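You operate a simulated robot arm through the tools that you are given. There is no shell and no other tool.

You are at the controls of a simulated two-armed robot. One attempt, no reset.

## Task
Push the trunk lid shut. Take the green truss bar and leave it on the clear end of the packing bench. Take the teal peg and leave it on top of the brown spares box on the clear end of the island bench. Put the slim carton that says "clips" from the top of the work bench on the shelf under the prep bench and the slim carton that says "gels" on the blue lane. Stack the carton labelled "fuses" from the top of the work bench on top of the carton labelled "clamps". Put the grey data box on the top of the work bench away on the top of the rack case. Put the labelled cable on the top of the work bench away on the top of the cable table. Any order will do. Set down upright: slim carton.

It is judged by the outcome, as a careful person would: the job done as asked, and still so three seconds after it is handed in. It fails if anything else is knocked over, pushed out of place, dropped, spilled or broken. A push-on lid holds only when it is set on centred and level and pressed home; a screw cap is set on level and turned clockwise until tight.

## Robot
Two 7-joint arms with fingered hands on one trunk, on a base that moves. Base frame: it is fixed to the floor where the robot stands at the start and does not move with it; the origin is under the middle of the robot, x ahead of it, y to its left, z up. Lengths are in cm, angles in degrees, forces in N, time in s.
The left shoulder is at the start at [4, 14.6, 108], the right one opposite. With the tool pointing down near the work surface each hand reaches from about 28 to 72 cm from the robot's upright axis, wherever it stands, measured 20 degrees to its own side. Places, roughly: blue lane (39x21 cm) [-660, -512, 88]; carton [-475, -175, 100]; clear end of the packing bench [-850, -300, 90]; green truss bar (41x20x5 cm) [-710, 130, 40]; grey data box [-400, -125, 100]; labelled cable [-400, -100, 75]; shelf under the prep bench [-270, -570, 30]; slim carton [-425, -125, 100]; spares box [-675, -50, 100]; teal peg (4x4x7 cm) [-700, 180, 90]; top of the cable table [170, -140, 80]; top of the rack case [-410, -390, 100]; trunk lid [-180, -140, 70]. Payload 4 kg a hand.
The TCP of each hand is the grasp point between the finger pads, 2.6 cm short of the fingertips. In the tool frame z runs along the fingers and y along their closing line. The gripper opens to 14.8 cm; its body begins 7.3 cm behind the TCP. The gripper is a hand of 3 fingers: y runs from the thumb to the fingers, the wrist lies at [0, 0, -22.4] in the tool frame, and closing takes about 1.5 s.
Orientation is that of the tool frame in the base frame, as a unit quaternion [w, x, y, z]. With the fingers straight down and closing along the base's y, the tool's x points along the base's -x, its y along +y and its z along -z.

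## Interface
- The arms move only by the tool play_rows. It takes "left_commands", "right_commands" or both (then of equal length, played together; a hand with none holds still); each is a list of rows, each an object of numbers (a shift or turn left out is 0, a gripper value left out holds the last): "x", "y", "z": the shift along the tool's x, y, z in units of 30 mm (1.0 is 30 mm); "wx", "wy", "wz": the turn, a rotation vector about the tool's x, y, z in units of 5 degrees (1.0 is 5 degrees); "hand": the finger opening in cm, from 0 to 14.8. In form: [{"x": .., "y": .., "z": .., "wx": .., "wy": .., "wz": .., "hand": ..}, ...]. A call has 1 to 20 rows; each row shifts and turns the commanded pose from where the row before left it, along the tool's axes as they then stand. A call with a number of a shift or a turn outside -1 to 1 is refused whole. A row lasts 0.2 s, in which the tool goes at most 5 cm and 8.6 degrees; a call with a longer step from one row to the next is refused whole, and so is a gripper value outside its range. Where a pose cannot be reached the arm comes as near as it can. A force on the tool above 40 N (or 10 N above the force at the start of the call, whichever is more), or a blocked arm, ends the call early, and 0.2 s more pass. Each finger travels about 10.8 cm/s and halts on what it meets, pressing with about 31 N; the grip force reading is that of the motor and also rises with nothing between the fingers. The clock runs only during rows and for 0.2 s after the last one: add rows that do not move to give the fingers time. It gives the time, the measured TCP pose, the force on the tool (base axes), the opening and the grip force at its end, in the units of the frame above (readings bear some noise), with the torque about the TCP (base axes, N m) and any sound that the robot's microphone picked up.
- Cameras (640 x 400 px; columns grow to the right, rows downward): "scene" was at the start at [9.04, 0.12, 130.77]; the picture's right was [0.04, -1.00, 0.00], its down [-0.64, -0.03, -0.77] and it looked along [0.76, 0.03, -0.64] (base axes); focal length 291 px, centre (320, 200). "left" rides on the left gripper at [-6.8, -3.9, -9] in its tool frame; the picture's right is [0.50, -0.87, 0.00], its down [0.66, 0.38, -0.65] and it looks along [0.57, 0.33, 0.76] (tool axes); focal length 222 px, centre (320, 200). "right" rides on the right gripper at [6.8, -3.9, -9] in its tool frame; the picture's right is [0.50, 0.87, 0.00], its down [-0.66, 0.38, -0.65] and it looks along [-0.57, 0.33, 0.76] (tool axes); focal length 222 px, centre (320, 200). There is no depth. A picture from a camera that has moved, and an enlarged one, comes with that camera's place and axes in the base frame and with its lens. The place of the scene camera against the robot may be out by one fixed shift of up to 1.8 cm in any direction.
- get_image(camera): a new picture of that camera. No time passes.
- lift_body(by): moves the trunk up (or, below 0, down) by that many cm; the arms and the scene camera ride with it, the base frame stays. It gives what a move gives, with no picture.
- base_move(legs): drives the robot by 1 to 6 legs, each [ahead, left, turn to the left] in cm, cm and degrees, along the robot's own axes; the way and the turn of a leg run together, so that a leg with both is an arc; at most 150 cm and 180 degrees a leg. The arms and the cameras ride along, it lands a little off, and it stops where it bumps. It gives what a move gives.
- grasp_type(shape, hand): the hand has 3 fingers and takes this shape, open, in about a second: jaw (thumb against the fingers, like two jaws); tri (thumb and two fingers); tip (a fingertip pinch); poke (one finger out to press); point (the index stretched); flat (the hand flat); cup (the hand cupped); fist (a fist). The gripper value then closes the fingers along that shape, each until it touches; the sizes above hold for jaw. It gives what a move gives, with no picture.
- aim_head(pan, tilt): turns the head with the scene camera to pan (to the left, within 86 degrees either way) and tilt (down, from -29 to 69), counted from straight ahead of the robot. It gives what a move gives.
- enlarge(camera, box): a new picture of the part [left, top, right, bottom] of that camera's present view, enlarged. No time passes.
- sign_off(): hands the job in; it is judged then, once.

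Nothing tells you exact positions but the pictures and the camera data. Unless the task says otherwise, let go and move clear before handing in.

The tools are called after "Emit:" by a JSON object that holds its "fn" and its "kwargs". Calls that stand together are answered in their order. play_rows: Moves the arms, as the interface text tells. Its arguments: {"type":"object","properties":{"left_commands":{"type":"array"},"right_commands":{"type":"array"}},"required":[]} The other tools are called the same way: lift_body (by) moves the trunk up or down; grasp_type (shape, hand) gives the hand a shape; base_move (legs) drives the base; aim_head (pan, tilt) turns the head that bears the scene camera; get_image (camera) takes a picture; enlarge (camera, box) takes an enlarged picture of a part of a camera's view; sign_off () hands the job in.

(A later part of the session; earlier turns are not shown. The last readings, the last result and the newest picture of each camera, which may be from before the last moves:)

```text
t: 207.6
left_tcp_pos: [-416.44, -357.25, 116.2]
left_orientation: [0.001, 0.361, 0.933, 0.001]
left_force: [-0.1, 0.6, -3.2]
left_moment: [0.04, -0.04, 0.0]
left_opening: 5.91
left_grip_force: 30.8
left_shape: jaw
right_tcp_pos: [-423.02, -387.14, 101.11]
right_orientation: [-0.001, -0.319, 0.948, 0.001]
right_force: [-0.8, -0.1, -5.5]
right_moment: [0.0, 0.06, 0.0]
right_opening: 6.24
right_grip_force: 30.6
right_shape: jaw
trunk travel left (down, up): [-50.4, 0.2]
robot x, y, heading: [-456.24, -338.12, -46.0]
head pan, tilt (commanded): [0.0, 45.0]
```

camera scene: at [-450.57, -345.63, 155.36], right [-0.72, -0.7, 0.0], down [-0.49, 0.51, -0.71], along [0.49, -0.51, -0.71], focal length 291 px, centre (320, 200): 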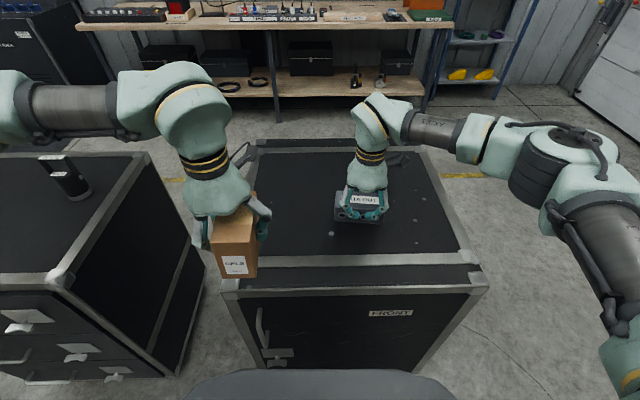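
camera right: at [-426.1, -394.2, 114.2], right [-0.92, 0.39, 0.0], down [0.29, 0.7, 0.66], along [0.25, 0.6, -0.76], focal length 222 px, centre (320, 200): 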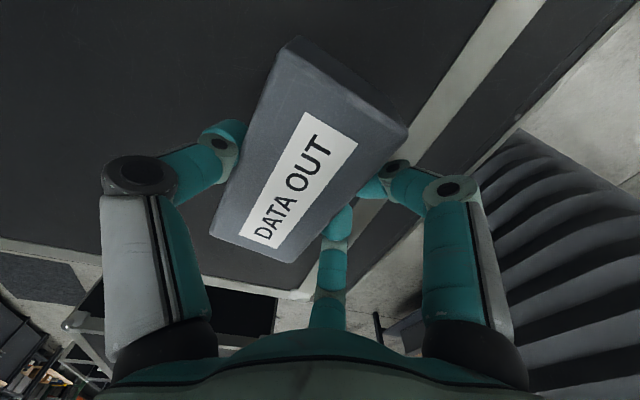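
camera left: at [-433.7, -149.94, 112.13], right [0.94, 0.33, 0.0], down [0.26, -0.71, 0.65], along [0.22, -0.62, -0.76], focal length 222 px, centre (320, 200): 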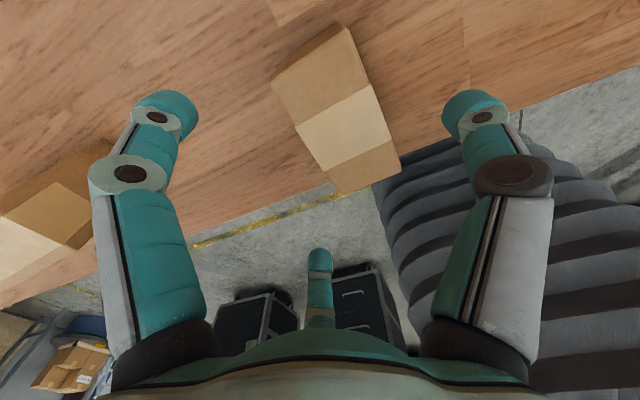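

Emit:
{"fn": "play_rows", "kwargs": {"right_commands": [{"z": 0.1}, {"z": 0.1}, {"z": 0.1}, {}]}}

Emit:
{"fn": "enlarge", "kwargs": {"camera": "scene", "box": [300, 140, 440, 260]}}

```text
t: 208.6
left_tcp_pos: [-416.4, -357.2, 116.19]
left_orientation: [0.001, 0.361, 0.933, 0.002]
left_force: [-0.3, 0.5, -3.2]
left_moment: [0.0, -0.02, 0.0]
left_opening: 5.9
left_grip_force: 30.8
left_shape: jaw
right_tcp_pos: [-422.99, -387.28, 100.31]
right_orientation: [-0.001, -0.319, 0.948, 0.002]
right_force: [0.0, -0.1, -4.5]
right_moment: [0.0, 0.03, -0.01]
right_opening: 6.24
right_grip_force: 31.3
right_shape: jaw
trunk travel left (down, up): [-50.4, 0.2]
robot x, y, heading: [-456.07, -338.19, -45.8]
head pan, tilt (commanded): [0.0, 45.0]
```

```text
3.33 times, centred on (370, 200) of scene
camera zoom: at [-450.51, -345.6, 155.36], right [-0.72, -0.7, 0.0], down [-0.49, 0.51, -0.71], along [0.49, -0.51, -0.71], focal length 971 px, centre (153, 200)
```

zoom: 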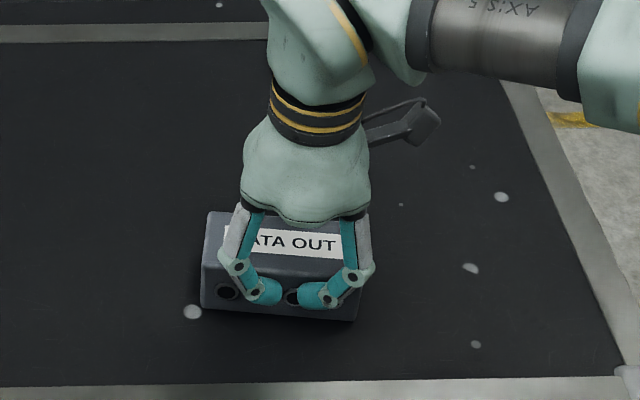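

Emit:
{"fn": "play_rows", "kwargs": {"right_commands": [{"z": 0.07}, {"z": 0.07}, {}]}}

```text
t: 209.4
left_tcp_pos: [-416.61, -357.09, 116.23]
left_orientation: [0.002, 0.362, 0.932, 0.001]
left_force: [-0.3, 0.3, -3.3]
left_moment: [0.04, -0.01, 0.01]
left_opening: 5.9
left_grip_force: 31.3
left_shape: jaw
right_tcp_pos: [-423.21, -387.12, 100.13]
right_orientation: [0.001, -0.318, 0.948, 0.0]
right_force: [-1.8, -0.7, 4.9]
right_moment: [-0.31, -0.25, -0.03]
right_opening: 6.24
right_grip_force: 31.0
right_shape: jaw
trunk travel left (down, up): [-50.4, 0.2]
robot x, y, heading: [-456.06, -338.0, -45.7]
head pan, tilt (commanded): [0.0, 45.0]
```

Emit:
{"fn": "play_rows", "kwargs": {"right_commands": [{"z": -0.03, "hand": 8}, {"hand": 10}, {"hand": 12}, {"hand": 14}, {"hand": 14}, {"hand": 14}, {}]}}

Emit:
{"fn": "play_rows", "kwargs": {"right_commands": [{"z": -0.5}, {"z": -1}, {"z": -1}, {"z": -1}, {"z": -1}, {}]}}

Emit:
{"fn": "enlarge", "kwargs": {"camera": "scene", "box": [240, 130, 480, 280]}}

```text
t: 211.0
left_tcp_pos: [-416.38, -357.11, 116.18]
left_orientation: [0.001, 0.36, 0.933, 0.002]
left_force: [0.7, 0.1, -2.2]
left_moment: [-0.01, -0.01, -0.02]
left_opening: 5.89
left_grip_force: 31.2
left_shape: jaw
right_tcp_pos: [-423.01, -387.09, 100.0]
right_orientation: [0.0, -0.319, 0.948, 0.001]
right_force: [-0.3, 0.1, -0.4]
right_moment: [0.01, -0.02, 0.0]
right_opening: 13.94
right_grip_force: 0.1
right_shape: jaw
trunk travel left (down, up): [-50.4, 0.2]
robot x, y, heading: [-456.03, -338.14, -45.8]
head pan, tilt (commanded): [0.0, 45.0]
```

```text
t: 212.4
left_tcp_pos: [-416.51, -357.09, 116.2]
left_orientation: [0.002, 0.362, 0.932, 0.001]
left_force: [0.8, 0.6, -2.5]
left_moment: [0.06, -0.02, -0.01]
left_opening: 5.86
left_grip_force: 31.4
left_shape: jaw
right_tcp_pos: [-423.23, -387.28, 113.27]
right_orientation: [0.0, -0.319, 0.948, 0.001]
right_force: [0.3, 0.5, -1.0]
right_moment: [0.02, -0.01, 0.01]
right_opening: 14.0
right_grip_force: 0.1
right_shape: jaw
trunk travel left (down, up): [-50.4, 0.2]
robot x, y, heading: [-456.34, -337.81, -45.6]
head pan, tilt (commanded): [0.0, 45.0]
```

```text
2.67 times, centred on (360, 205) of scene
camera zoom: at [-450.54, -345.56, 155.36], right [-0.72, -0.7, 0.0], down [-0.49, 0.51, -0.71], along [0.49, -0.51, -0.71], focal length 777 px, centre (213, 187)
```

zoom: 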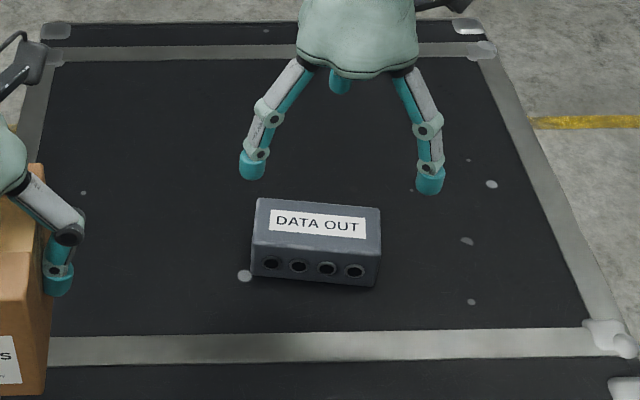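

The data box stands on the rack case. Now to the blue lane with the GELS carton: I retract, back out and turn.

Emit:
{"fn": "play_rows", "kwargs": {"right_commands": [{"x": 0.5, "y": 0.8}, {"x": 0.5, "y": 0.8}, {"x": 0.5, "y": 0.8}, {"x": 0.5, "y": 0.8}, {"x": 0.5, "y": 0.8}, {}]}}

Emit:
{"fn": "base_move", "kwargs": {"legs": [[-18, 0, 0], [0, 0, -90], [60, 0, 0]]}}

Emit:
{"fn": "aim_head", "kwargs": {"pan": 0, "tilt": 25}}

Emit:
{"fn": "get_image", "kwargs": {"camera": "scene"}}

Emit:
{"fn": "enlarge", "kwargs": {"camera": "scene", "box": [200, 100, 440, 260]}}

```text
t: 213.8
left_tcp_pos: [-416.31, -357.19, 116.18]
left_orientation: [0.001, 0.361, 0.932, 0.001]
left_force: [0.0, -0.4, -3.0]
left_moment: [0.01, -0.01, 0.02]
left_opening: 5.87
left_grip_force: 31.2
left_shape: jaw
right_tcp_pos: [-436.42, -382.02, 113.34]
right_orientation: [0.0, -0.319, 0.948, 0.001]
right_force: [-0.3, -0.9, 0.5]
right_moment: [0.0, -0.02, 0.01]
right_opening: 13.99
right_grip_force: 0.1
right_shape: jaw
trunk travel left (down, up): [-50.4, 0.2]
robot x, y, heading: [-456.32, -338.19, -45.8]
head pan, tilt (commanded): [0.0, 45.0]
```

```text
t: 222.2
left_tcp_pos: [-530.73, -406.75, 116.3]
left_orientation: [0.002, 0.914, 0.405, 0.0]
left_force: [-0.3, -0.1, -3.3]
left_moment: [-0.02, -0.01, 0.0]
left_opening: 5.86
left_grip_force: 31.0
left_shape: jaw
right_tcp_pos: [-555.57, -386.91, 113.49]
right_orientation: [0.0, 0.443, 0.896, 0.0]
right_force: [-0.8, 0.6, 0.2]
right_moment: [-0.02, -0.03, 0.02]
right_opening: 13.96
right_grip_force: 0.1
right_shape: jaw
trunk travel left (down, up): [-50.4, 0.2]
robot x, y, heading: [-512.06, -367.39, -135.7]
head pan, tilt (commanded): [0.0, 45.0]
```

```text
t: 223.0
left_tcp_pos: [-530.84, -406.8, 116.2]
left_orientation: [0.001, 0.914, 0.406, 0.0]
left_force: [0.0, 0.5, -3.2]
left_moment: [-0.05, 0.01, 0.02]
left_opening: 5.88
left_grip_force: 31.2
left_shape: jaw
right_tcp_pos: [-555.78, -387.0, 113.39]
right_orientation: [0.0, 0.444, 0.896, 0.001]
right_force: [0.5, -0.9, 0.5]
right_moment: [0.0, 0.01, -0.01]
right_opening: 13.99
right_grip_force: 0.0
right_shape: jaw
trunk travel left (down, up): [-50.4, 0.2]
robot x, y, heading: [-511.39, -366.9, -136.0]
head pan, tilt (commanded): [0.0, 25.0]
```

```text
taken
camera scene: at [-521.34, -375.22, 158.41], right [-0.7, 0.72, 0.0], down [0.3, 0.3, -0.91], along [-0.65, -0.63, -0.42], focal length 291 px, centre (320, 200)
```

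scene: 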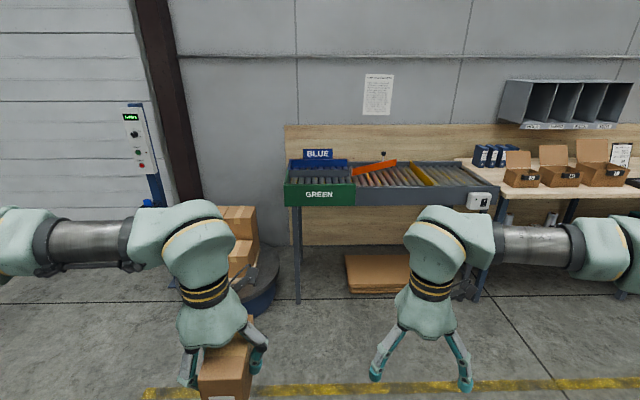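

```text
2.50 times, centred on (320, 180) of scene
camera zoom: at [-521.34, -375.22, 158.41], right [-0.7, 0.72, 0.0], down [0.3, 0.3, -0.91], along [-0.65, -0.63, -0.42], focal length 728 px, centre (320, 250)
```

zoom: 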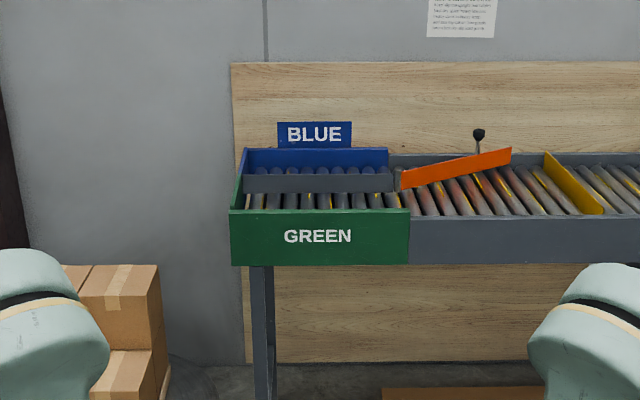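

The blue lane is the rear roller lane behind the grey divider, about 31 cm behind the green front wall. I drive closer and look down into it.

Emit:
{"fn": "base_move", "kwargs": {"legs": [[105, -13, 1]]}}

Emit:
{"fn": "aim_head", "kwargs": {"pan": 5, "tilt": 35}}

Emit:
{"fn": "play_rows", "kwargs": {"left_commands": [{"wz": -1}, {"wz": -1}, {"wz": -1}, {"wz": -1}, {"wz": -1}, {"wz": -1}, {"wz": -1}, {"wz": -1}, {"wz": -1}, {"wz": -1}, {"wz": -1}, {"wz": -1}, {"wz": -1}, {"wz": -1}, {"wz": -1}, {"wz": -1}, {"wz": -1}, {"wz": -1}]}}

Emit:
{"fn": "get_image", "kwargs": {"camera": "scene"}}

Emit:
{"fn": "enlarge", "kwargs": {"camera": "scene", "box": [200, 130, 440, 290]}}

```text
t: 228.5
left_tcp_pos: [-613.82, -472.66, 116.28]
left_orientation: [0.002, 0.908, 0.418, -0.001]
left_force: [-0.3, -0.4, -2.2]
left_moment: [-0.07, 0.02, -0.04]
left_opening: 5.88
left_grip_force: 30.5
left_shape: jaw
right_tcp_pos: [-639.15, -453.66, 113.4]
right_orientation: [0.0, 0.43, 0.903, -0.001]
right_force: [0.4, 0.4, 0.3]
right_moment: [0.02, 0.02, 0.0]
right_opening: 13.98
right_grip_force: 0.0
right_shape: jaw
trunk travel left (down, up): [-50.4, 0.2]
robot x, y, heading: [-595.44, -432.53, -134.0]
head pan, tilt (commanded): [0.0, 25.0]
```

```text
t: 229.2
left_tcp_pos: [-613.85, -472.84, 116.13]
left_orientation: [0.002, 0.908, 0.418, 0.0]
left_force: [-0.2, 0.1, -2.7]
left_moment: [-0.05, -0.04, 0.01]
left_opening: 5.87
left_grip_force: 30.4
left_shape: jaw
right_tcp_pos: [-639.19, -453.58, 113.31]
right_orientation: [0.001, 0.43, 0.903, 0.001]
right_force: [-0.2, -0.1, 0.1]
right_moment: [0.02, -0.01, -0.03]
right_opening: 13.97
right_grip_force: 0.2
right_shape: jaw
trunk travel left (down, up): [-50.4, 0.2]
robot x, y, heading: [-595.48, -432.69, -134.0]
head pan, tilt (commanded): [5.0, 35.0]
```

```text
t: 233.0
left_tcp_pos: [-613.72, -472.69, 116.14]
left_orientation: [0.001, 0.345, 0.939, -0.002]
left_force: [0.4, 0.6, -3.4]
left_moment: [0.01, -0.04, 0.04]
left_opening: 5.85
left_grip_force: 30.8
left_shape: jaw
right_tcp_pos: [-639.14, -453.63, 113.42]
right_orientation: [0.001, 0.431, 0.902, 0.0]
right_force: [-0.5, 0.1, 0.5]
right_moment: [0.02, 0.0, 0.04]
right_opening: 13.96
right_grip_force: 0.1
right_shape: jaw
trunk travel left (down, up): [-50.4, 0.2]
robot x, y, heading: [-595.36, -432.51, -134.2]
head pan, tilt (commanded): [5.0, 35.0]
```

```text
taken
camera scene: at [-604.35, -441.07, 156.85], right [-0.78, 0.63, 0.0], down [0.36, 0.45, -0.82], along [-0.52, -0.63, -0.57], focal length 291 px, centre (320, 200)
```

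scene: 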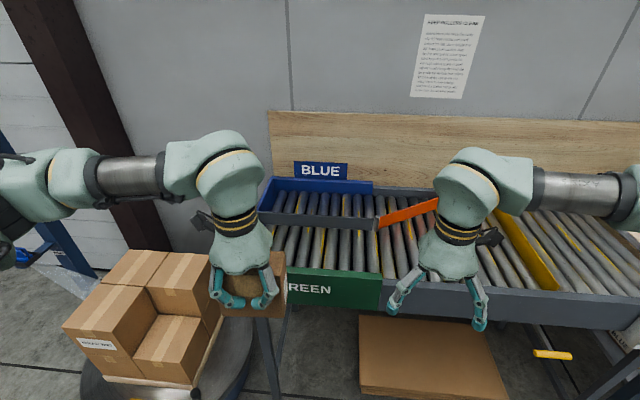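

```text
2.50 times, centred on (320, 210) of scene
camera zoom: at [-604.35, -441.07, 156.85], right [-0.78, 0.63, 0.0], down [0.36, 0.45, -0.82], along [-0.52, -0.63, -0.57], focal length 728 px, centre (320, 175)
```

zoom: 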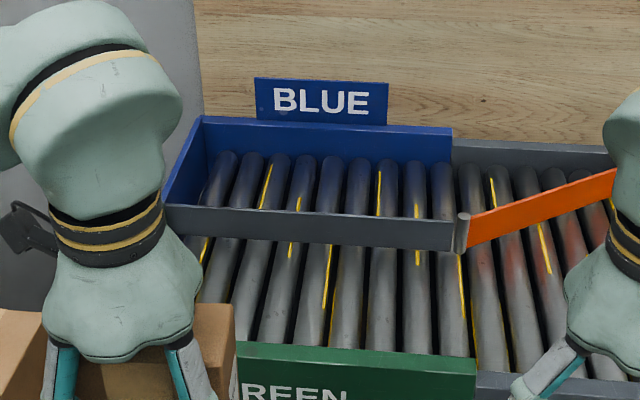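

The lane's rollers are finely spaced and its centre is about [-661,-511]. I tuck the right hand back and drive in until the lane is within the left hand's reach.

Emit:
{"fn": "play_rows", "kwargs": {"left_commands": [{"wz": 0.35}, {"wz": 0.35}, {}, {}, {}], "right_commands": [{"y": 0.8, "z": -0.5}, {"y": 0.8, "z": -0.5}, {"y": 0.8, "z": -0.5}, {"y": 0.8}, {}]}}

Emit:
{"fn": "base_move", "kwargs": {"legs": [[37, -6, 0]]}}

Emit:
{"fn": "aim_head", "kwargs": {"pan": 0, "tilt": 45}}

Emit:
{"fn": "play_rows", "kwargs": {"left_commands": [{}, {}]}}

Emit:
{"fn": "get_image", "kwargs": {"camera": "scene"}}

Emit:
{"fn": "get_image", "kwargs": {"camera": "left"}}

```text
t: 234.2
left_tcp_pos: [-613.8, -472.75, 116.17]
left_orientation: [0.002, 0.375, 0.927, -0.003]
left_force: [0.4, 0.0, -2.9]
left_moment: [0.06, 0.01, 0.01]
left_opening: 5.86
left_grip_force: 30.8
left_shape: jaw
right_tcp_pos: [-631.89, -447.48, 118.06]
right_orientation: [0.0, 0.43, 0.903, 0.001]
right_force: [0.1, 0.3, 0.3]
right_moment: [0.01, -0.01, 0.04]
right_opening: 13.97
right_grip_force: 0.1
right_shape: jaw
trunk travel left (down, up): [-50.4, 0.2]
robot x, y, heading: [-595.78, -432.56, -134.2]
head pan, tilt (commanded): [5.0, 35.0]
```

```text
t: 236.6
left_tcp_pos: [-643.6, -494.59, 116.38]
left_orientation: [0.001, 0.377, 0.926, -0.003]
left_force: [-0.1, 0.7, -3.4]
left_moment: [0.01, -0.01, 0.04]
left_opening: 5.85
left_grip_force: 31.1
left_shape: jaw
right_tcp_pos: [-661.67, -469.34, 118.11]
right_orientation: [0.0, 0.431, 0.902, 0.0]
right_force: [0.7, 0.4, 0.0]
right_moment: [-0.01, 0.0, -0.03]
right_opening: 13.97
right_grip_force: 0.0
right_shape: jaw
trunk travel left (down, up): [-50.4, 0.2]
robot x, y, heading: [-625.24, -454.37, -134.4]
head pan, tilt (commanded): [5.0, 35.0]
```

```text
t: 237.3
left_tcp_pos: [-643.65, -494.85, 116.12]
left_orientation: [0.001, 0.377, 0.926, -0.002]
left_force: [0.5, 0.4, -2.4]
left_moment: [0.04, -0.03, 0.01]
left_opening: 5.86
left_grip_force: 30.9
left_shape: jaw
right_tcp_pos: [-661.72, -469.46, 118.06]
right_orientation: [0.001, 0.431, 0.902, 0.001]
right_force: [0.0, -0.6, 0.2]
right_moment: [0.03, 0.0, 0.03]
right_opening: 13.98
right_grip_force: 0.0
right_shape: jaw
trunk travel left (down, up): [-50.4, 0.2]
robot x, y, heading: [-625.62, -454.86, -134.2]
head pan, tilt (commanded): [0.0, 45.0]
```

```text
t: 237.9
left_tcp_pos: [-643.7, -494.63, 116.23]
left_orientation: [0.001, 0.376, 0.927, -0.001]
left_force: [0.5, -0.4, -2.1]
left_moment: [0.04, -0.03, -0.02]
left_opening: 5.86
left_grip_force: 31.1
left_shape: jaw
right_tcp_pos: [-661.69, -469.37, 118.09]
right_orientation: [0.0, 0.431, 0.902, 0.0]
right_force: [0.1, -0.9, -0.2]
right_moment: [0.01, 0.02, -0.03]
right_opening: 13.98
right_grip_force: 0.0
right_shape: jaw
trunk travel left (down, up): [-50.4, 0.2]
robot x, y, heading: [-625.66, -454.63, -134.6]
head pan, tilt (commanded): [0.0, 45.0]
```

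```text
taken
camera scene: at [-634.29, -462.03, 155.37], right [-0.72, 0.7, 0.0], down [0.49, 0.51, -0.71], along [-0.49, -0.51, -0.71], focal length 291 px, centre (320, 200)
```

scene: 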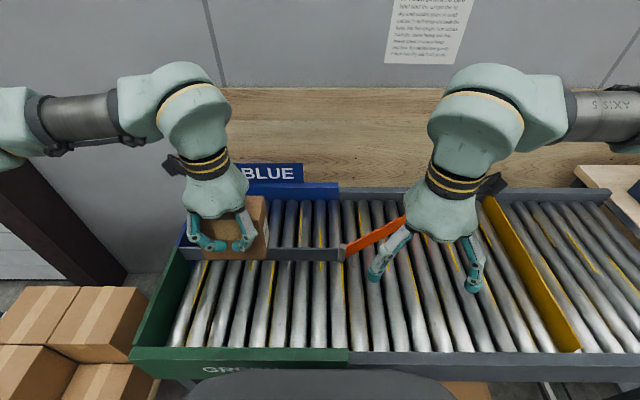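

```text
taken
camera left: at [-641.63, -502.1, 125.39], right [-0.96, -0.27, 0.0], down [-0.21, 0.73, 0.65], along [-0.18, 0.63, -0.76], focal length 222 px, centre (320, 200)
```

left: 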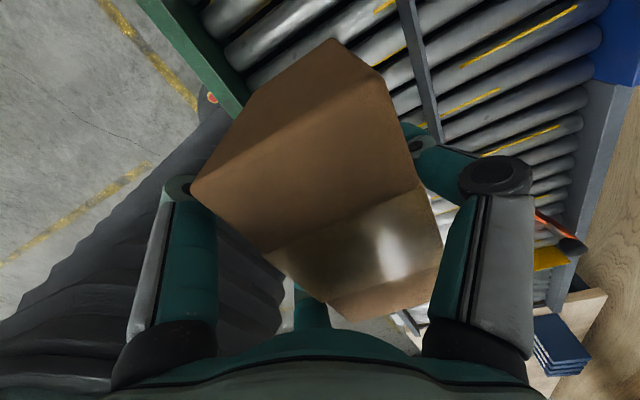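

Emit:
{"fn": "play_rows", "kwargs": {"left_commands": [{"y": -0.91}, {"y": -0.91}, {"y": -0.91}, {"y": -0.91}, {"y": -0.91}, {"y": -0.91}, {"y": -0.91}, {"y": -0.9}, {}, {}]}}

Emit:
{"fn": "get_image", "kwargs": {"camera": "scene"}}

Emit:
{"fn": "get_image", "kwargs": {"camera": "left"}}

```text
t: 240.1
left_tcp_pos: [-658.98, -510.31, 116.05]
left_orientation: [0.002, 0.375, 0.927, -0.001]
left_force: [-0.3, -0.1, -3.1]
left_moment: [0.04, 0.01, 0.0]
left_opening: 5.82
left_grip_force: 31.0
left_shape: jaw
right_tcp_pos: [-661.7, -469.51, 118.0]
right_orientation: [0.001, 0.431, 0.902, 0.001]
right_force: [-0.2, -0.6, -0.6]
right_moment: [-0.06, -0.01, -0.03]
right_opening: 13.99
right_grip_force: 0.0
right_shape: jaw
trunk travel left (down, up): [-50.4, 0.2]
robot x, y, heading: [-625.43, -454.37, -134.3]
head pan, tilt (commanded): [0.0, 45.0]
```

```text
taken
camera scene: at [-634.25, -462.05, 155.37], right [-0.72, 0.7, 0.0], down [0.49, 0.51, -0.71], along [-0.49, -0.51, -0.71], focal length 291 px, centre (320, 200)
```

scene: 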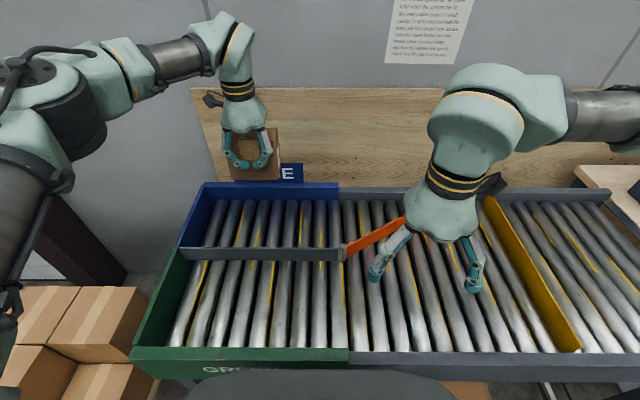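

```text
taken
camera left: at [-656.8, -517.77, 125.33], right [-0.96, -0.27, 0.0], down [-0.21, 0.73, 0.65], along [-0.18, 0.63, -0.76], focal length 222 px, centre (320, 200)
```

left: 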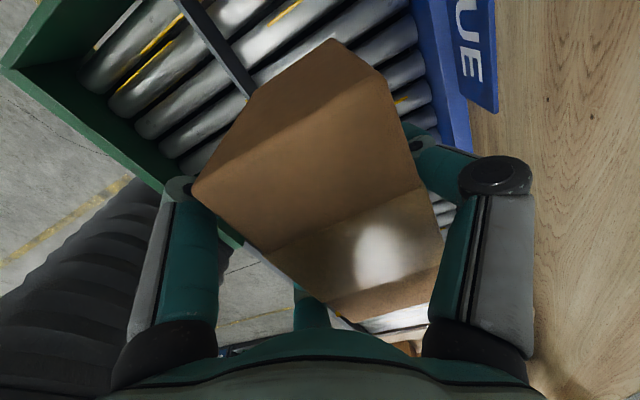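

Carton centred over the blue lane by both cameras. I lower the body, then the hand.

Emit:
{"fn": "lift_body", "kwargs": {"by": -12}}

Emit:
{"fn": "play_rows", "kwargs": {"left_commands": [{"z": 0.5}, {"z": 0.5}, {"z": 0.5}, {"z": 0.5}, {}, {}]}}

Emit:
{"fn": "get_image", "kwargs": {"camera": "scene"}}

Emit:
{"fn": "get_image", "kwargs": {"camera": "left"}}

```text
t: 241.6
left_tcp_pos: [-658.9, -510.4, 104.21]
left_orientation: [0.001, 0.376, 0.927, -0.002]
left_force: [0.5, 0.2, -3.0]
left_moment: [0.0, -0.03, 0.0]
left_opening: 5.83
left_grip_force: 30.7
left_shape: jaw
right_tcp_pos: [-661.81, -469.43, 106.09]
right_orientation: [0.0, 0.431, 0.902, 0.0]
right_force: [0.0, -0.3, -0.4]
right_moment: [-0.03, 0.03, -0.01]
right_opening: 13.98
right_grip_force: 0.1
right_shape: jaw
trunk travel left (down, up): [-38.4, 12.2]
robot x, y, heading: [-625.65, -454.35, -134.2]
head pan, tilt (commanded): [0.0, 45.0]
```

```text
t: 243.0
left_tcp_pos: [-658.81, -510.2, 98.14]
left_orientation: [0.001, 0.376, 0.927, -0.002]
left_force: [0.3, 0.1, -2.7]
left_moment: [0.04, -0.03, 0.0]
left_opening: 5.82
left_grip_force: 31.0
left_shape: jaw
right_tcp_pos: [-661.64, -469.54, 106.09]
right_orientation: [0.0, 0.432, 0.902, 0.001]
right_force: [0.7, -0.3, 1.1]
right_moment: [0.0, -0.02, 0.01]
right_opening: 14.0
right_grip_force: 0.1
right_shape: jaw
trunk travel left (down, up): [-38.4, 12.2]
robot x, y, heading: [-625.66, -454.16, -134.3]
head pan, tilt (commanded): [0.0, 45.0]
```

```text
taken
camera scene: at [-634.31, -462.04, 143.37], right [-0.72, 0.7, 0.0], down [0.49, 0.51, -0.71], along [-0.49, -0.51, -0.71], focal length 291 px, centre (320, 200)
```

scene: 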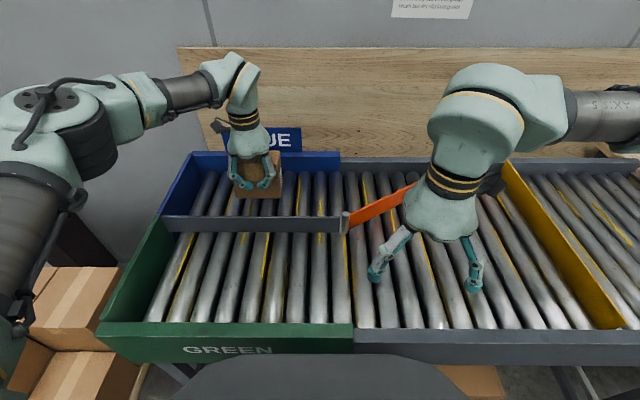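

```text
taken
camera left: at [-656.8, -517.69, 107.26], right [-0.96, -0.27, 0.0], down [-0.21, 0.73, 0.65], along [-0.18, 0.63, -0.76], focal length 222 px, centre (320, 200)
```

left: 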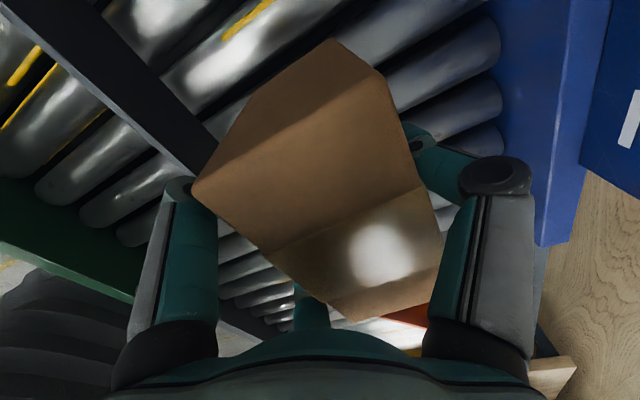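

Emit:
{"fn": "play_rows", "kwargs": {"left_commands": [{"z": 0.3}, {"z": 0.3}, {"z": 0.3}, {"z": 0.2}, {}]}}

Emit:
{"fn": "enlarge", "kwargs": {"camera": "scene", "box": [160, 120, 360, 260]}}

```text
t: 244.2
left_tcp_pos: [-658.91, -510.3, 94.83]
left_orientation: [0.001, 0.376, 0.926, -0.001]
left_force: [-0.8, -0.9, -2.6]
left_moment: [0.04, -0.01, -0.03]
left_opening: 5.84
left_grip_force: 30.8
left_shape: jaw
right_tcp_pos: [-661.81, -469.5, 106.07]
right_orientation: [0.0, 0.431, 0.902, 0.0]
right_force: [0.0, -0.1, 0.1]
right_moment: [0.02, -0.01, 0.0]
right_opening: 13.96
right_grip_force: 0.1
right_shape: jaw
trunk travel left (down, up): [-38.4, 12.2]
robot x, y, heading: [-625.64, -454.73, -134.2]
head pan, tilt (commanded): [0.0, 45.0]
```

```text
2.86 times, centred on (260, 190) of scene
camera zoom: at [-634.31, -462.04, 143.37], right [-0.72, 0.7, 0.0], down [0.49, 0.51, -0.71], along [-0.49, -0.51, -0.71], focal length 832 px, centre (491, 229)
```

zoom: 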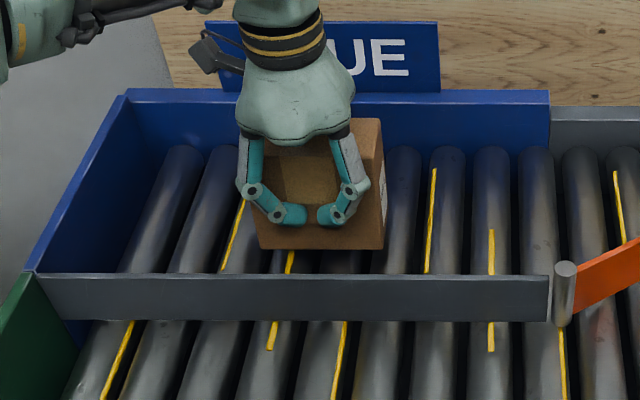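

Emit:
{"fn": "play_rows", "kwargs": {"left_commands": [{"z": 0.1}, {"z": 0.1}, {"z": 0.1}, {}]}}

```text
t: 245.2
left_tcp_pos: [-658.78, -510.33, 94.2]
left_orientation: [0.0, 0.375, 0.927, -0.004]
left_force: [0.5, -0.5, 8.4]
left_moment: [-0.3, 0.29, 0.05]
left_opening: 5.78
left_grip_force: 31.1
left_shape: jaw
right_tcp_pos: [-661.61, -469.37, 106.04]
right_orientation: [0.0, 0.431, 0.902, 0.0]
right_force: [0.7, -0.9, -0.1]
right_moment: [0.0, 0.0, 0.01]
right_opening: 13.98
right_grip_force: 0.1
right_shape: jaw
trunk travel left (down, up): [-38.4, 12.2]
robot x, y, heading: [-625.44, -454.17, -134.5]
head pan, tilt (commanded): [0.0, 45.0]
```

Emit:
{"fn": "play_rows", "kwargs": {"left_commands": [{"z": -0.05}, {"hand": 7}, {"hand": 8}, {"hand": 10}, {"hand": 12}, {"hand": 12}, {"hand": 12}, {}]}}

Emit:
{"fn": "enlarge", "kwargs": {"camera": "scene", "box": [160, 120, 360, 260]}}

Emit:
{"fn": "get_image", "kwargs": {"camera": "left"}}

```text
t: 247.0
left_tcp_pos: [-658.86, -510.4, 94.12]
left_orientation: [0.001, 0.376, 0.927, -0.001]
left_force: [-0.6, 0.4, -0.4]
left_moment: [-0.01, -0.03, -0.01]
left_opening: 11.96
left_grip_force: 0.1
left_shape: jaw
right_tcp_pos: [-661.78, -469.34, 105.97]
right_orientation: [0.0, 0.431, 0.902, 0.001]
right_force: [0.9, -0.6, -0.3]
right_moment: [0.01, 0.01, -0.05]
right_opening: 14.01
right_grip_force: 0.0
right_shape: jaw
trunk travel left (down, up): [-38.4, 12.2]
robot x, y, heading: [-625.59, -454.58, -134.1]
head pan, tilt (commanded): [0.0, 45.0]
```

```text
2.86 times, centred on (260, 190) of scene
camera zoom: at [-634.28, -462.0, 143.37], right [-0.72, 0.7, 0.0], down [0.49, 0.51, -0.71], along [-0.49, -0.51, -0.71], focal length 832 px, centre (491, 229)
```

zoom: 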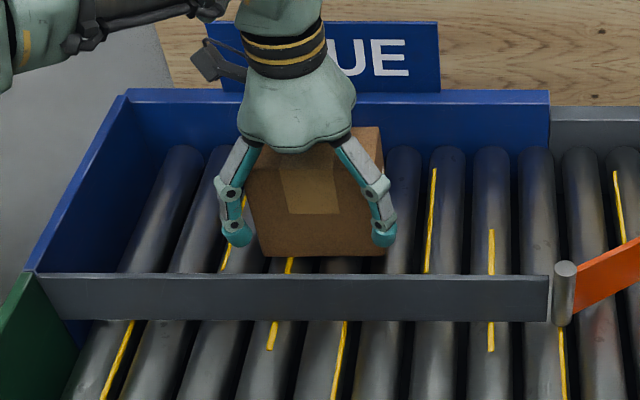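

```text
taken
camera left: at [-656.79, -517.7, 103.33], right [-0.96, -0.27, 0.0], down [-0.21, 0.73, 0.65], along [-0.18, 0.63, -0.76], focal length 222 px, centre (320, 200)
```

left: 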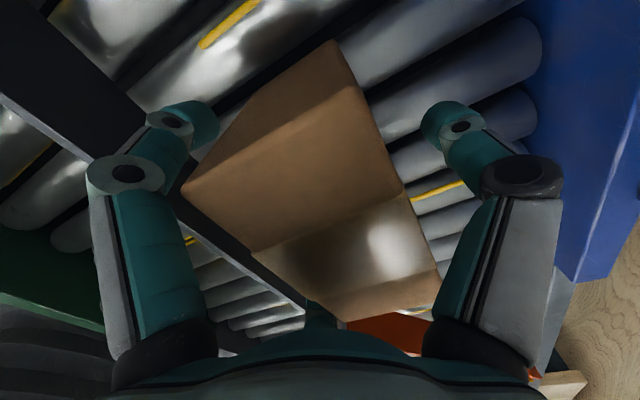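

The carton stands upright on the blue lane. I lift the hand straight up and check.

Emit:
{"fn": "play_rows", "kwargs": {"left_commands": [{"z": -0.3}, {"z": -0.6}, {"z": -1}, {"z": -1}, {"z": -1}, {"z": -1}, {}]}}

Emit:
{"fn": "enlarge", "kwargs": {"camera": "scene", "box": [160, 120, 360, 260]}}

```text
t: 248.6
left_tcp_pos: [-658.89, -510.29, 108.63]
left_orientation: [0.002, 0.376, 0.927, -0.002]
left_force: [-1.1, 0.3, -0.4]
left_moment: [-0.01, -0.01, 0.02]
left_opening: 11.97
left_grip_force: 0.0
left_shape: jaw
right_tcp_pos: [-661.72, -469.41, 106.22]
right_orientation: [0.001, 0.431, 0.902, 0.001]
right_force: [-0.3, -1.0, 0.9]
right_moment: [0.0, -0.01, 0.02]
right_opening: 13.96
right_grip_force: 0.0
right_shape: jaw
trunk travel left (down, up): [-38.4, 12.2]
robot x, y, heading: [-625.96, -454.26, -134.2]
head pan, tilt (commanded): [0.0, 45.0]
```

```text
2.86 times, centred on (260, 190) of scene
camera zoom: at [-634.3, -462.05, 143.37], right [-0.72, 0.7, 0.0], down [0.49, 0.51, -0.71], along [-0.49, -0.51, -0.71], focal length 832 px, centre (491, 229)
```

zoom: 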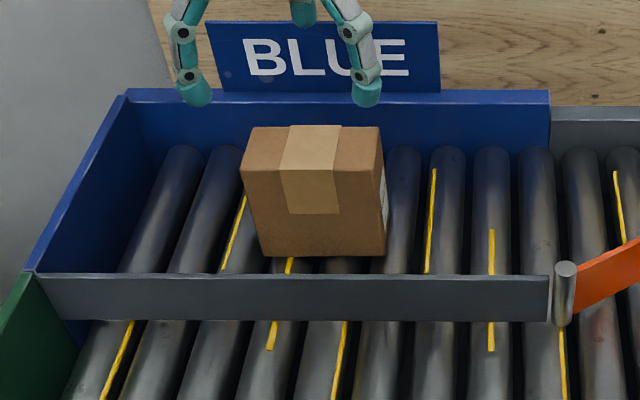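

GELS is done. I retract, raise the body, back out and turn along the wall toward the packing bench.

Emit:
{"fn": "lift_body", "kwargs": {"by": 12}}

Emit:
{"fn": "play_rows", "kwargs": {"left_commands": [{"y": 0.91}, {"y": 0.91}, {"y": 0.91}, {"y": 0.91}, {"y": 0.91}, {"y": 0.91}, {"y": 0.91}, {}]}}

Emit:
{"fn": "base_move", "kwargs": {"legs": [[-60, 0, 0], [0, 0, -90]]}}

Emit:
{"fn": "aim_head", "kwargs": {"pan": 0, "tilt": 15}}

Emit:
{"fn": "get_image", "kwargs": {"camera": "scene"}}

```text
t: 250.1
left_tcp_pos: [-659.01, -510.31, 120.62]
left_orientation: [0.001, 0.376, 0.926, -0.002]
left_force: [-0.2, -0.6, -0.6]
left_moment: [-0.01, -0.01, 0.03]
left_opening: 11.97
left_grip_force: 0.0
left_shape: jaw
right_tcp_pos: [-661.67, -469.34, 118.08]
right_orientation: [0.0, 0.431, 0.902, 0.001]
right_force: [0.3, 1.3, -0.4]
right_moment: [0.03, -0.01, -0.02]
right_opening: 13.97
right_grip_force: 0.0
right_shape: jaw
trunk travel left (down, up): [-50.4, 0.2]
robot x, y, heading: [-625.96, -454.6, -134.5]
head pan, tilt (commanded): [0.0, 45.0]
```

```text
t: 251.9
left_tcp_pos: [-645.46, -496.51, 120.7]
left_orientation: [0.001, 0.375, 0.927, -0.002]
left_force: [0.0, 1.0, 0.6]
left_moment: [-0.02, 0.04, 0.02]
left_opening: 11.98
left_grip_force: 0.0
left_shape: jaw
right_tcp_pos: [-661.7, -469.46, 117.98]
right_orientation: [0.001, 0.432, 0.902, 0.002]
right_force: [-0.7, -0.2, 0.4]
right_moment: [0.01, 0.04, -0.03]
right_opening: 13.98
right_grip_force: 0.2
right_shape: jaw
trunk travel left (down, up): [-50.4, 0.2]
robot x, y, heading: [-625.67, -454.1, -134.2]
head pan, tilt (commanded): [0.0, 45.0]
```

```text
t: 259.1
left_tcp_pos: [-625.5, -391.13, 120.72]
left_orientation: [0.0, 0.926, 0.377, -0.002]
left_force: [0.2, 0.1, -0.4]
left_moment: [0.02, -0.02, 0.02]
left_opening: 11.97
left_grip_force: 0.0
left_shape: jaw
right_tcp_pos: [-597.91, -375.57, 118.03]
right_orientation: [0.0, 0.947, 0.321, 0.0]
right_force: [-0.1, 0.4, 0.2]
right_moment: [0.0, -0.02, 0.0]
right_opening: 13.97
right_grip_force: 0.0
right_shape: jaw
trunk travel left (down, up): [-50.4, 0.2]
robot x, y, heading: [-583.74, -411.95, 133.7]
head pan, tilt (commanded): [0.0, 45.0]
```

```text
t: 260.1
left_tcp_pos: [-625.45, -391.01, 120.7]
left_orientation: [-0.001, 0.926, 0.378, -0.002]
left_force: [0.0, 0.7, 0.4]
left_moment: [-0.02, -0.02, 0.0]
left_opening: 11.99
left_grip_force: 0.1
left_shape: jaw
right_tcp_pos: [-597.78, -375.57, 118.05]
right_orientation: [0.0, 0.947, 0.321, 0.0]
right_force: [-0.1, -0.1, 0.2]
right_moment: [0.01, 0.0, 0.01]
right_opening: 13.98
right_grip_force: 0.1
right_shape: jaw
trunk travel left (down, up): [-50.4, 0.2]
robot x, y, heading: [-584.09, -412.03, 134.2]
head pan, tilt (commanded): [0.0, 15.0]
```

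```text
taken
camera scene: at [-593.27, -404.02, 160.04], right [0.72, 0.7, 0.0], down [0.18, -0.19, -0.97], along [-0.67, 0.69, -0.26], focal length 291 px, centre (320, 200)
```

scene: 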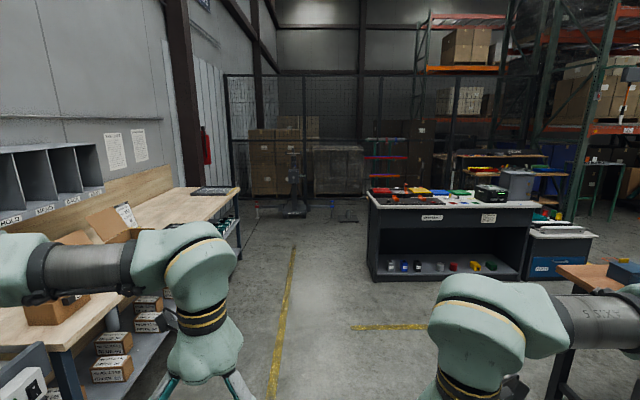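

Emit:
{"fn": "enlarge", "kwargs": {"camera": "scene", "box": [330, 130, 640, 300]}}

Emit:
{"fn": "enlarge", "kwargs": {"camera": "scene", "box": [0, 120, 330, 300]}}

```text
2.06 times, centred on (485, 215) of scene
camera zoom: at [-593.27, -404.02, 160.04], right [0.72, 0.7, 0.0], down [0.18, -0.19, -0.97], along [-0.67, 0.69, -0.26], focal length 602 px, centre (-21, 169)
```

zoom: 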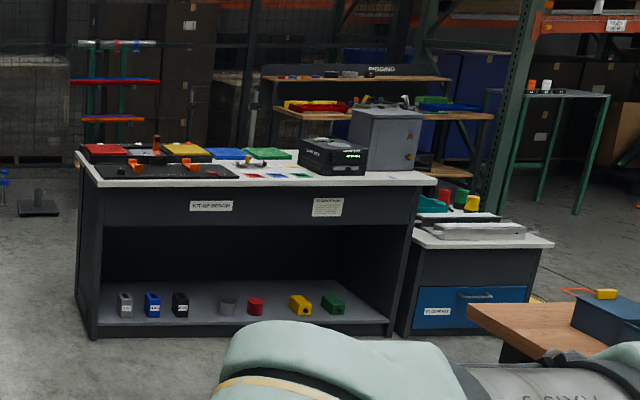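

```text
1.94 times, centred on (165, 210) of scene
camera zoom: at [-593.27, -404.02, 160.04], right [0.72, 0.7, 0.0], down [0.18, -0.19, -0.97], along [-0.67, 0.69, -0.26], focal length 565 px, centre (621, 181)
```

zoom: 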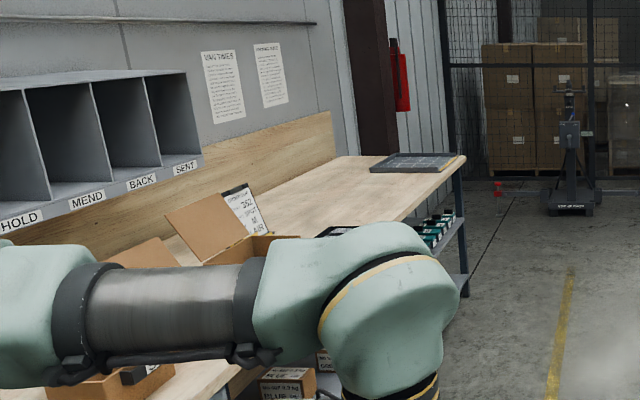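

Emit:
{"fn": "base_move", "kwargs": {"legs": [[130, 12, 0], [90, 0, 0]]}}

Emit:
{"fn": "aim_head", "kwargs": {"pan": -50, "tilt": 15}}

Emit:
{"fn": "get_image", "kwargs": {"camera": "scene"}}

Emit:
{"fn": "aim_head", "kwargs": {"pan": 50, "tilt": 25}}

Emit:
{"fn": "get_image", "kwargs": {"camera": "scene"}}

```text
t: 271.2
left_tcp_pos: [-790.88, -239.1, 120.71]
left_orientation: [0.0, 0.925, 0.379, -0.003]
left_force: [0.7, 0.3, -0.5]
left_moment: [-0.02, 0.01, 0.0]
left_opening: 12.0
left_grip_force: 0.1
left_shape: jaw
right_tcp_pos: [-763.59, -223.58, 118.11]
right_orientation: [0.0, 0.947, 0.322, -0.001]
right_force: [0.2, 0.0, 0.6]
right_moment: [0.01, -0.01, -0.02]
right_opening: 14.0
right_grip_force: 0.2
right_shape: jaw
trunk travel left (down, up): [-50.4, 0.2]
robot x, y, heading: [-749.56, -259.69, 134.3]
head pan, tilt (commanded): [0.0, 15.0]
```

```text
t: 272.3
left_tcp_pos: [-791.03, -239.16, 120.67]
left_orientation: [0.0, 0.925, 0.379, -0.002]
left_force: [-0.9, -0.6, 0.0]
left_moment: [-0.03, 0.02, 0.01]
left_opening: 11.98
left_grip_force: 0.0
left_shape: jaw
right_tcp_pos: [-763.55, -223.55, 118.02]
right_orientation: [0.002, 0.947, 0.322, -0.001]
right_force: [0.5, 0.4, 0.4]
right_moment: [0.01, 0.0, -0.02]
right_opening: 13.97
right_grip_force: 0.1
right_shape: jaw
trunk travel left (down, up): [-50.4, 0.2]
robot x, y, heading: [-749.72, -259.95, 134.0]
head pan, tilt (commanded): [-50.0, 15.0]
```

```text
taken
camera scene: at [-751.4, -249.26, 160.05], right [1.0, -0.1, 0.0], down [-0.02, -0.26, -0.97], along [0.09, 0.96, -0.26], focal length 291 px, centre (320, 200)
```

scene: 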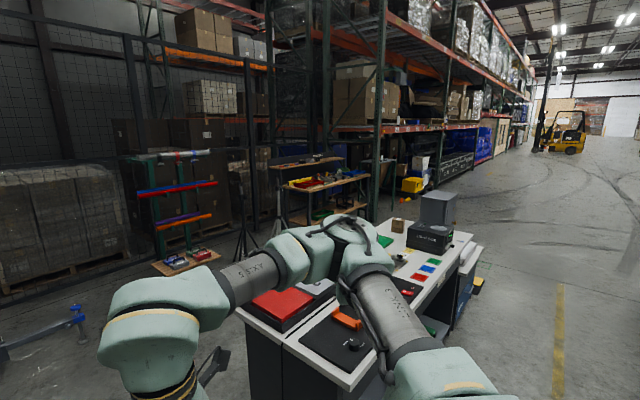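

```text
t: 274.1
left_tcp_pos: [-790.96, -239.0, 120.72]
left_orientation: [0.0, 0.925, 0.379, -0.002]
left_force: [0.4, -0.8, 0.8]
left_moment: [-0.01, 0.0, 0.02]
left_opening: 11.98
left_grip_force: 0.2
left_shape: jaw
right_tcp_pos: [-763.51, -223.41, 118.08]
right_orientation: [0.002, 0.947, 0.322, -0.001]
right_force: [0.0, -0.9, -0.2]
right_moment: [-0.01, 0.04, 0.03]
right_opening: 13.98
right_grip_force: 0.1
right_shape: jaw
trunk travel left (down, up): [-50.4, 0.2]
robot x, y, heading: [-749.35, -259.81, 134.6]
head pan, tilt (commanded): [50.0, 25.0]
```

```text
taken
camera scene: at [-761.5, -259.23, 158.43], right [-0.08, 1.0, 0.0], down [0.42, 0.03, -0.91], along [-0.9, -0.07, -0.42], focal length 291 px, centre (320, 200)
```

scene: 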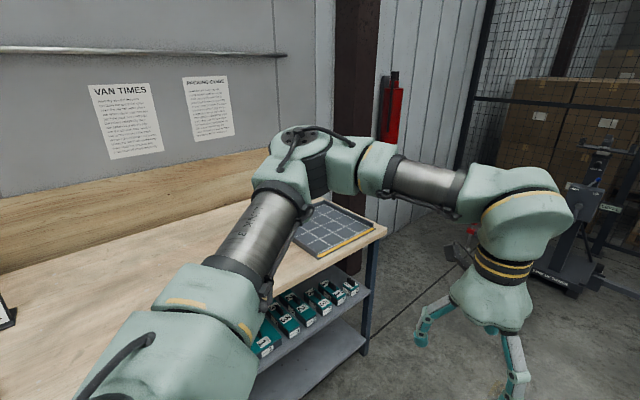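

Emit:
{"fn": "aim_head", "kwargs": {"pan": -50, "tilt": 15}}

Emit:
{"fn": "enlarge", "kwargs": {"camera": "scene", "box": [110, 130, 390, 290]}}

Emit:
{"fn": "enlarge", "kwargs": {"camera": "scene", "box": [340, 170, 500, 290]}}

```text
t: 275.9
left_tcp_pos: [-790.92, -238.98, 120.65]
left_orientation: [0.0, 0.925, 0.38, -0.002]
left_force: [0.0, 0.5, -0.3]
left_moment: [-0.04, 0.0, 0.0]
left_opening: 11.97
left_grip_force: 0.1
left_shape: jaw
right_tcp_pos: [-763.5, -223.45, 118.08]
right_orientation: [0.001, 0.947, 0.323, 0.0]
right_force: [0.8, -0.8, 0.6]
right_moment: [0.04, 0.02, 0.02]
right_opening: 13.96
right_grip_force: 0.0
right_shape: jaw
trunk travel left (down, up): [-50.4, 0.2]
robot x, y, heading: [-749.19, -259.56, 134.5]
head pan, tilt (commanded): [-50.0, 15.0]
```

```text
2.29 times, centred on (250, 210) of scene
camera zoom: at [-751.42, -249.23, 160.05], right [1.0, -0.1, 0.0], down [-0.02, -0.26, -0.97], along [0.09, 0.96, -0.26], focal length 666 px, centre (480, 177)
```

zoom: 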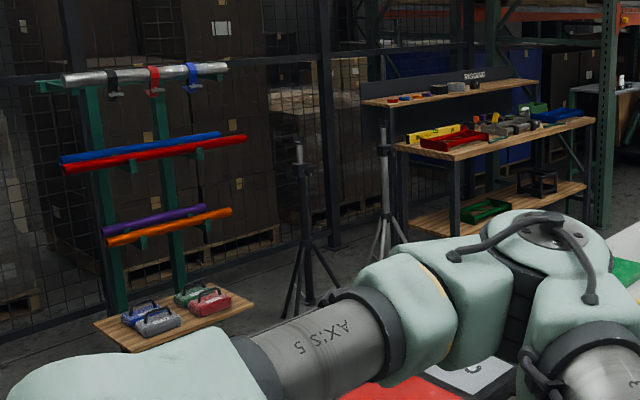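

```text
3.33 times, centred on (420, 230) of scene
camera zoom: at [-751.42, -249.23, 160.05], right [1.0, -0.1, 0.0], down [-0.02, -0.26, -0.97], along [0.09, 0.96, -0.26], focal length 971 px, centre (-13, 100)
```

zoom: 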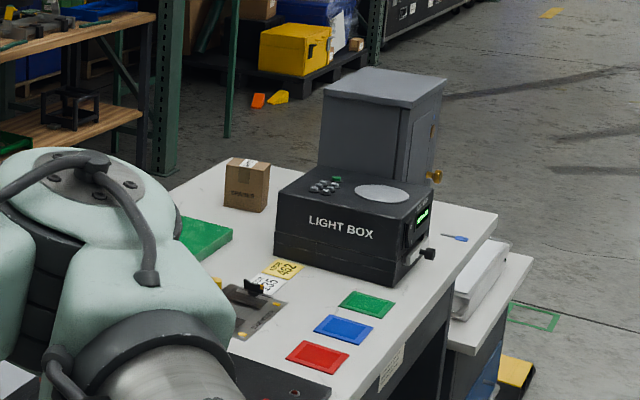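

I found it: the dark island bench carries the small brown SPARES box at its far corner, and the RIGGING table beyond it holds the green truss on its lower shelf. I drive around the island's end.

Emit:
{"fn": "base_move", "kwargs": {"legs": [[110, 0, 0], [0, 0, -60], [125, 0, 0]]}}

Emit:
{"fn": "aim_head", "kwargs": {"pan": 0, "tilt": 20}}

Emit:
{"fn": "get_image", "kwargs": {"camera": "scene"}}

```text
t: 290.0
left_tcp_pos: [-794.06, -15.58, 120.75]
left_orientation: [-0.001, 0.99, -0.14, -0.001]
left_force: [0.4, 0.3, 0.6]
left_moment: [0.0, 0.01, -0.01]
left_opening: 11.95
left_grip_force: 0.0
left_shape: jaw
right_tcp_pos: [-766.98, -31.79, 118.16]
right_orientation: [0.0, 0.98, -0.2, 0.001]
right_force: [0.8, -0.1, -0.6]
right_moment: [0.03, 0.03, -0.02]
right_opening: 13.97
right_grip_force: 0.0
right_shape: jaw
trunk travel left (down, up): [-50.4, 0.2]
robot x, y, heading: [-791.91, -62.13, 73.5]
head pan, tilt (commanded): [-50.0, 15.0]
```

```text
t: 291.2
left_tcp_pos: [-794.19, -15.45, 120.66]
left_orientation: [-0.001, 0.99, -0.14, -0.002]
left_force: [-0.3, 0.9, -0.3]
left_moment: [0.03, 0.01, -0.02]
left_opening: 11.99
left_grip_force: 0.0
left_shape: jaw
right_tcp_pos: [-767.09, -31.85, 118.02]
right_orientation: [0.001, 0.98, -0.2, 0.001]
right_force: [-0.6, -0.1, 0.1]
right_moment: [0.0, 0.02, 0.01]
right_opening: 13.98
right_grip_force: 0.1
right_shape: jaw
trunk travel left (down, up): [-50.4, 0.2]
robot x, y, heading: [-791.47, -61.87, 73.5]
head pan, tilt (commanded): [0.0, 20.0]
```

```text
taken
camera scene: at [-790.11, -51.23, 159.24], right [0.96, -0.28, 0.0], down [-0.1, -0.33, -0.94], along [0.26, 0.9, -0.34], focal length 291 px, centre (320, 200)
```

scene: 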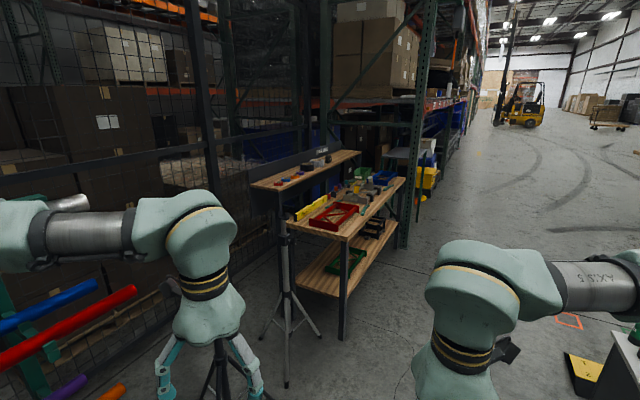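

Emit:
{"fn": "enlarge", "kwargs": {"camera": "scene", "box": [240, 140, 430, 310]}}

```text
2.35 times, centred on (335, 225) of scene
camera zoom: at [-790.11, -51.23, 159.24], right [0.96, -0.28, 0.0], down [-0.1, -0.33, -0.94], along [0.26, 0.9, -0.34], focal length 686 px, centre (285, 141)
```

zoom: 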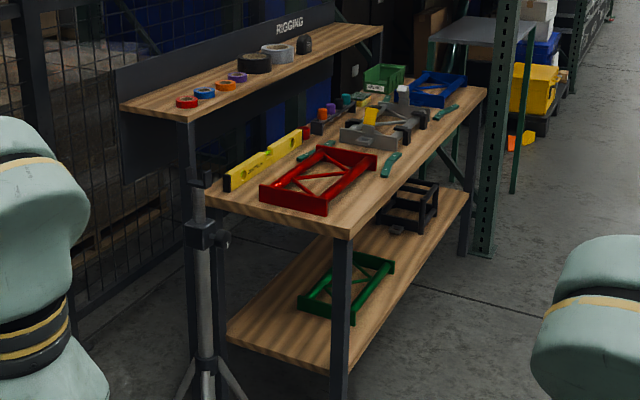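

The green truss frame lies on the lower shelf of the RIGGING table and the teal peg stands at the back of its top. I drive to the table's front.

Emit:
{"fn": "base_move", "kwargs": {"legs": [[0, 0, -29], [110, 0, 0], [42, 0, 0], [0, 0, 90]]}}

Emit:
{"fn": "aim_head", "kwargs": {"pan": -10, "tilt": 30}}

Emit:
{"fn": "get_image", "kwargs": {"camera": "scene"}}

```text
t: 304.2
left_tcp_pos: [-726.12, 64.31, 120.73]
left_orientation: [0.0, 0.924, 0.382, -0.002]
left_force: [1.1, 0.2, -0.4]
left_moment: [-0.01, 0.02, 0.02]
left_opening: 11.99
left_grip_force: 0.0
left_shape: jaw
right_tcp_pos: [-698.71, 80.05, 117.99]
right_orientation: [0.001, 0.946, 0.325, 0.0]
right_force: [-0.4, 0.6, -0.6]
right_moment: [-0.03, 0.03, 0.0]
right_opening: 14.02
right_grip_force: 0.0
right_shape: jaw
trunk travel left (down, up): [-50.4, 0.2]
robot x, y, heading: [-684.4, 43.75, 134.7]
head pan, tilt (commanded): [0.0, 20.0]
```

```text
t: 304.9
left_tcp_pos: [-726.19, 64.12, 120.67]
left_orientation: [0.0, 0.924, 0.382, -0.002]
left_force: [0.7, 0.4, -0.9]
left_moment: [-0.02, 0.01, -0.02]
left_opening: 11.98
left_grip_force: 0.0
left_shape: jaw
right_tcp_pos: [-698.79, 79.94, 118.01]
right_orientation: [0.001, 0.946, 0.325, 0.0]
right_force: [-0.3, -0.1, -0.1]
right_moment: [0.0, -0.01, -0.03]
right_opening: 13.97
right_grip_force: 0.0
right_shape: jaw
trunk travel left (down, up): [-50.4, 0.2]
robot x, y, heading: [-684.21, 43.51, 134.6]
head pan, tilt (commanded): [-10.0, 30.0]
```

```text
taken
camera scene: at [-692.55, 52.37, 157.64], right [0.82, 0.57, 0.0], down [0.28, -0.41, -0.87], along [-0.49, 0.71, -0.5], focal length 291 px, centre (320, 200)
```

scene: 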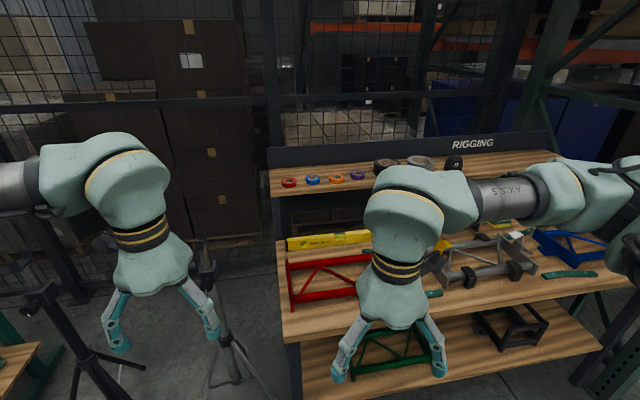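

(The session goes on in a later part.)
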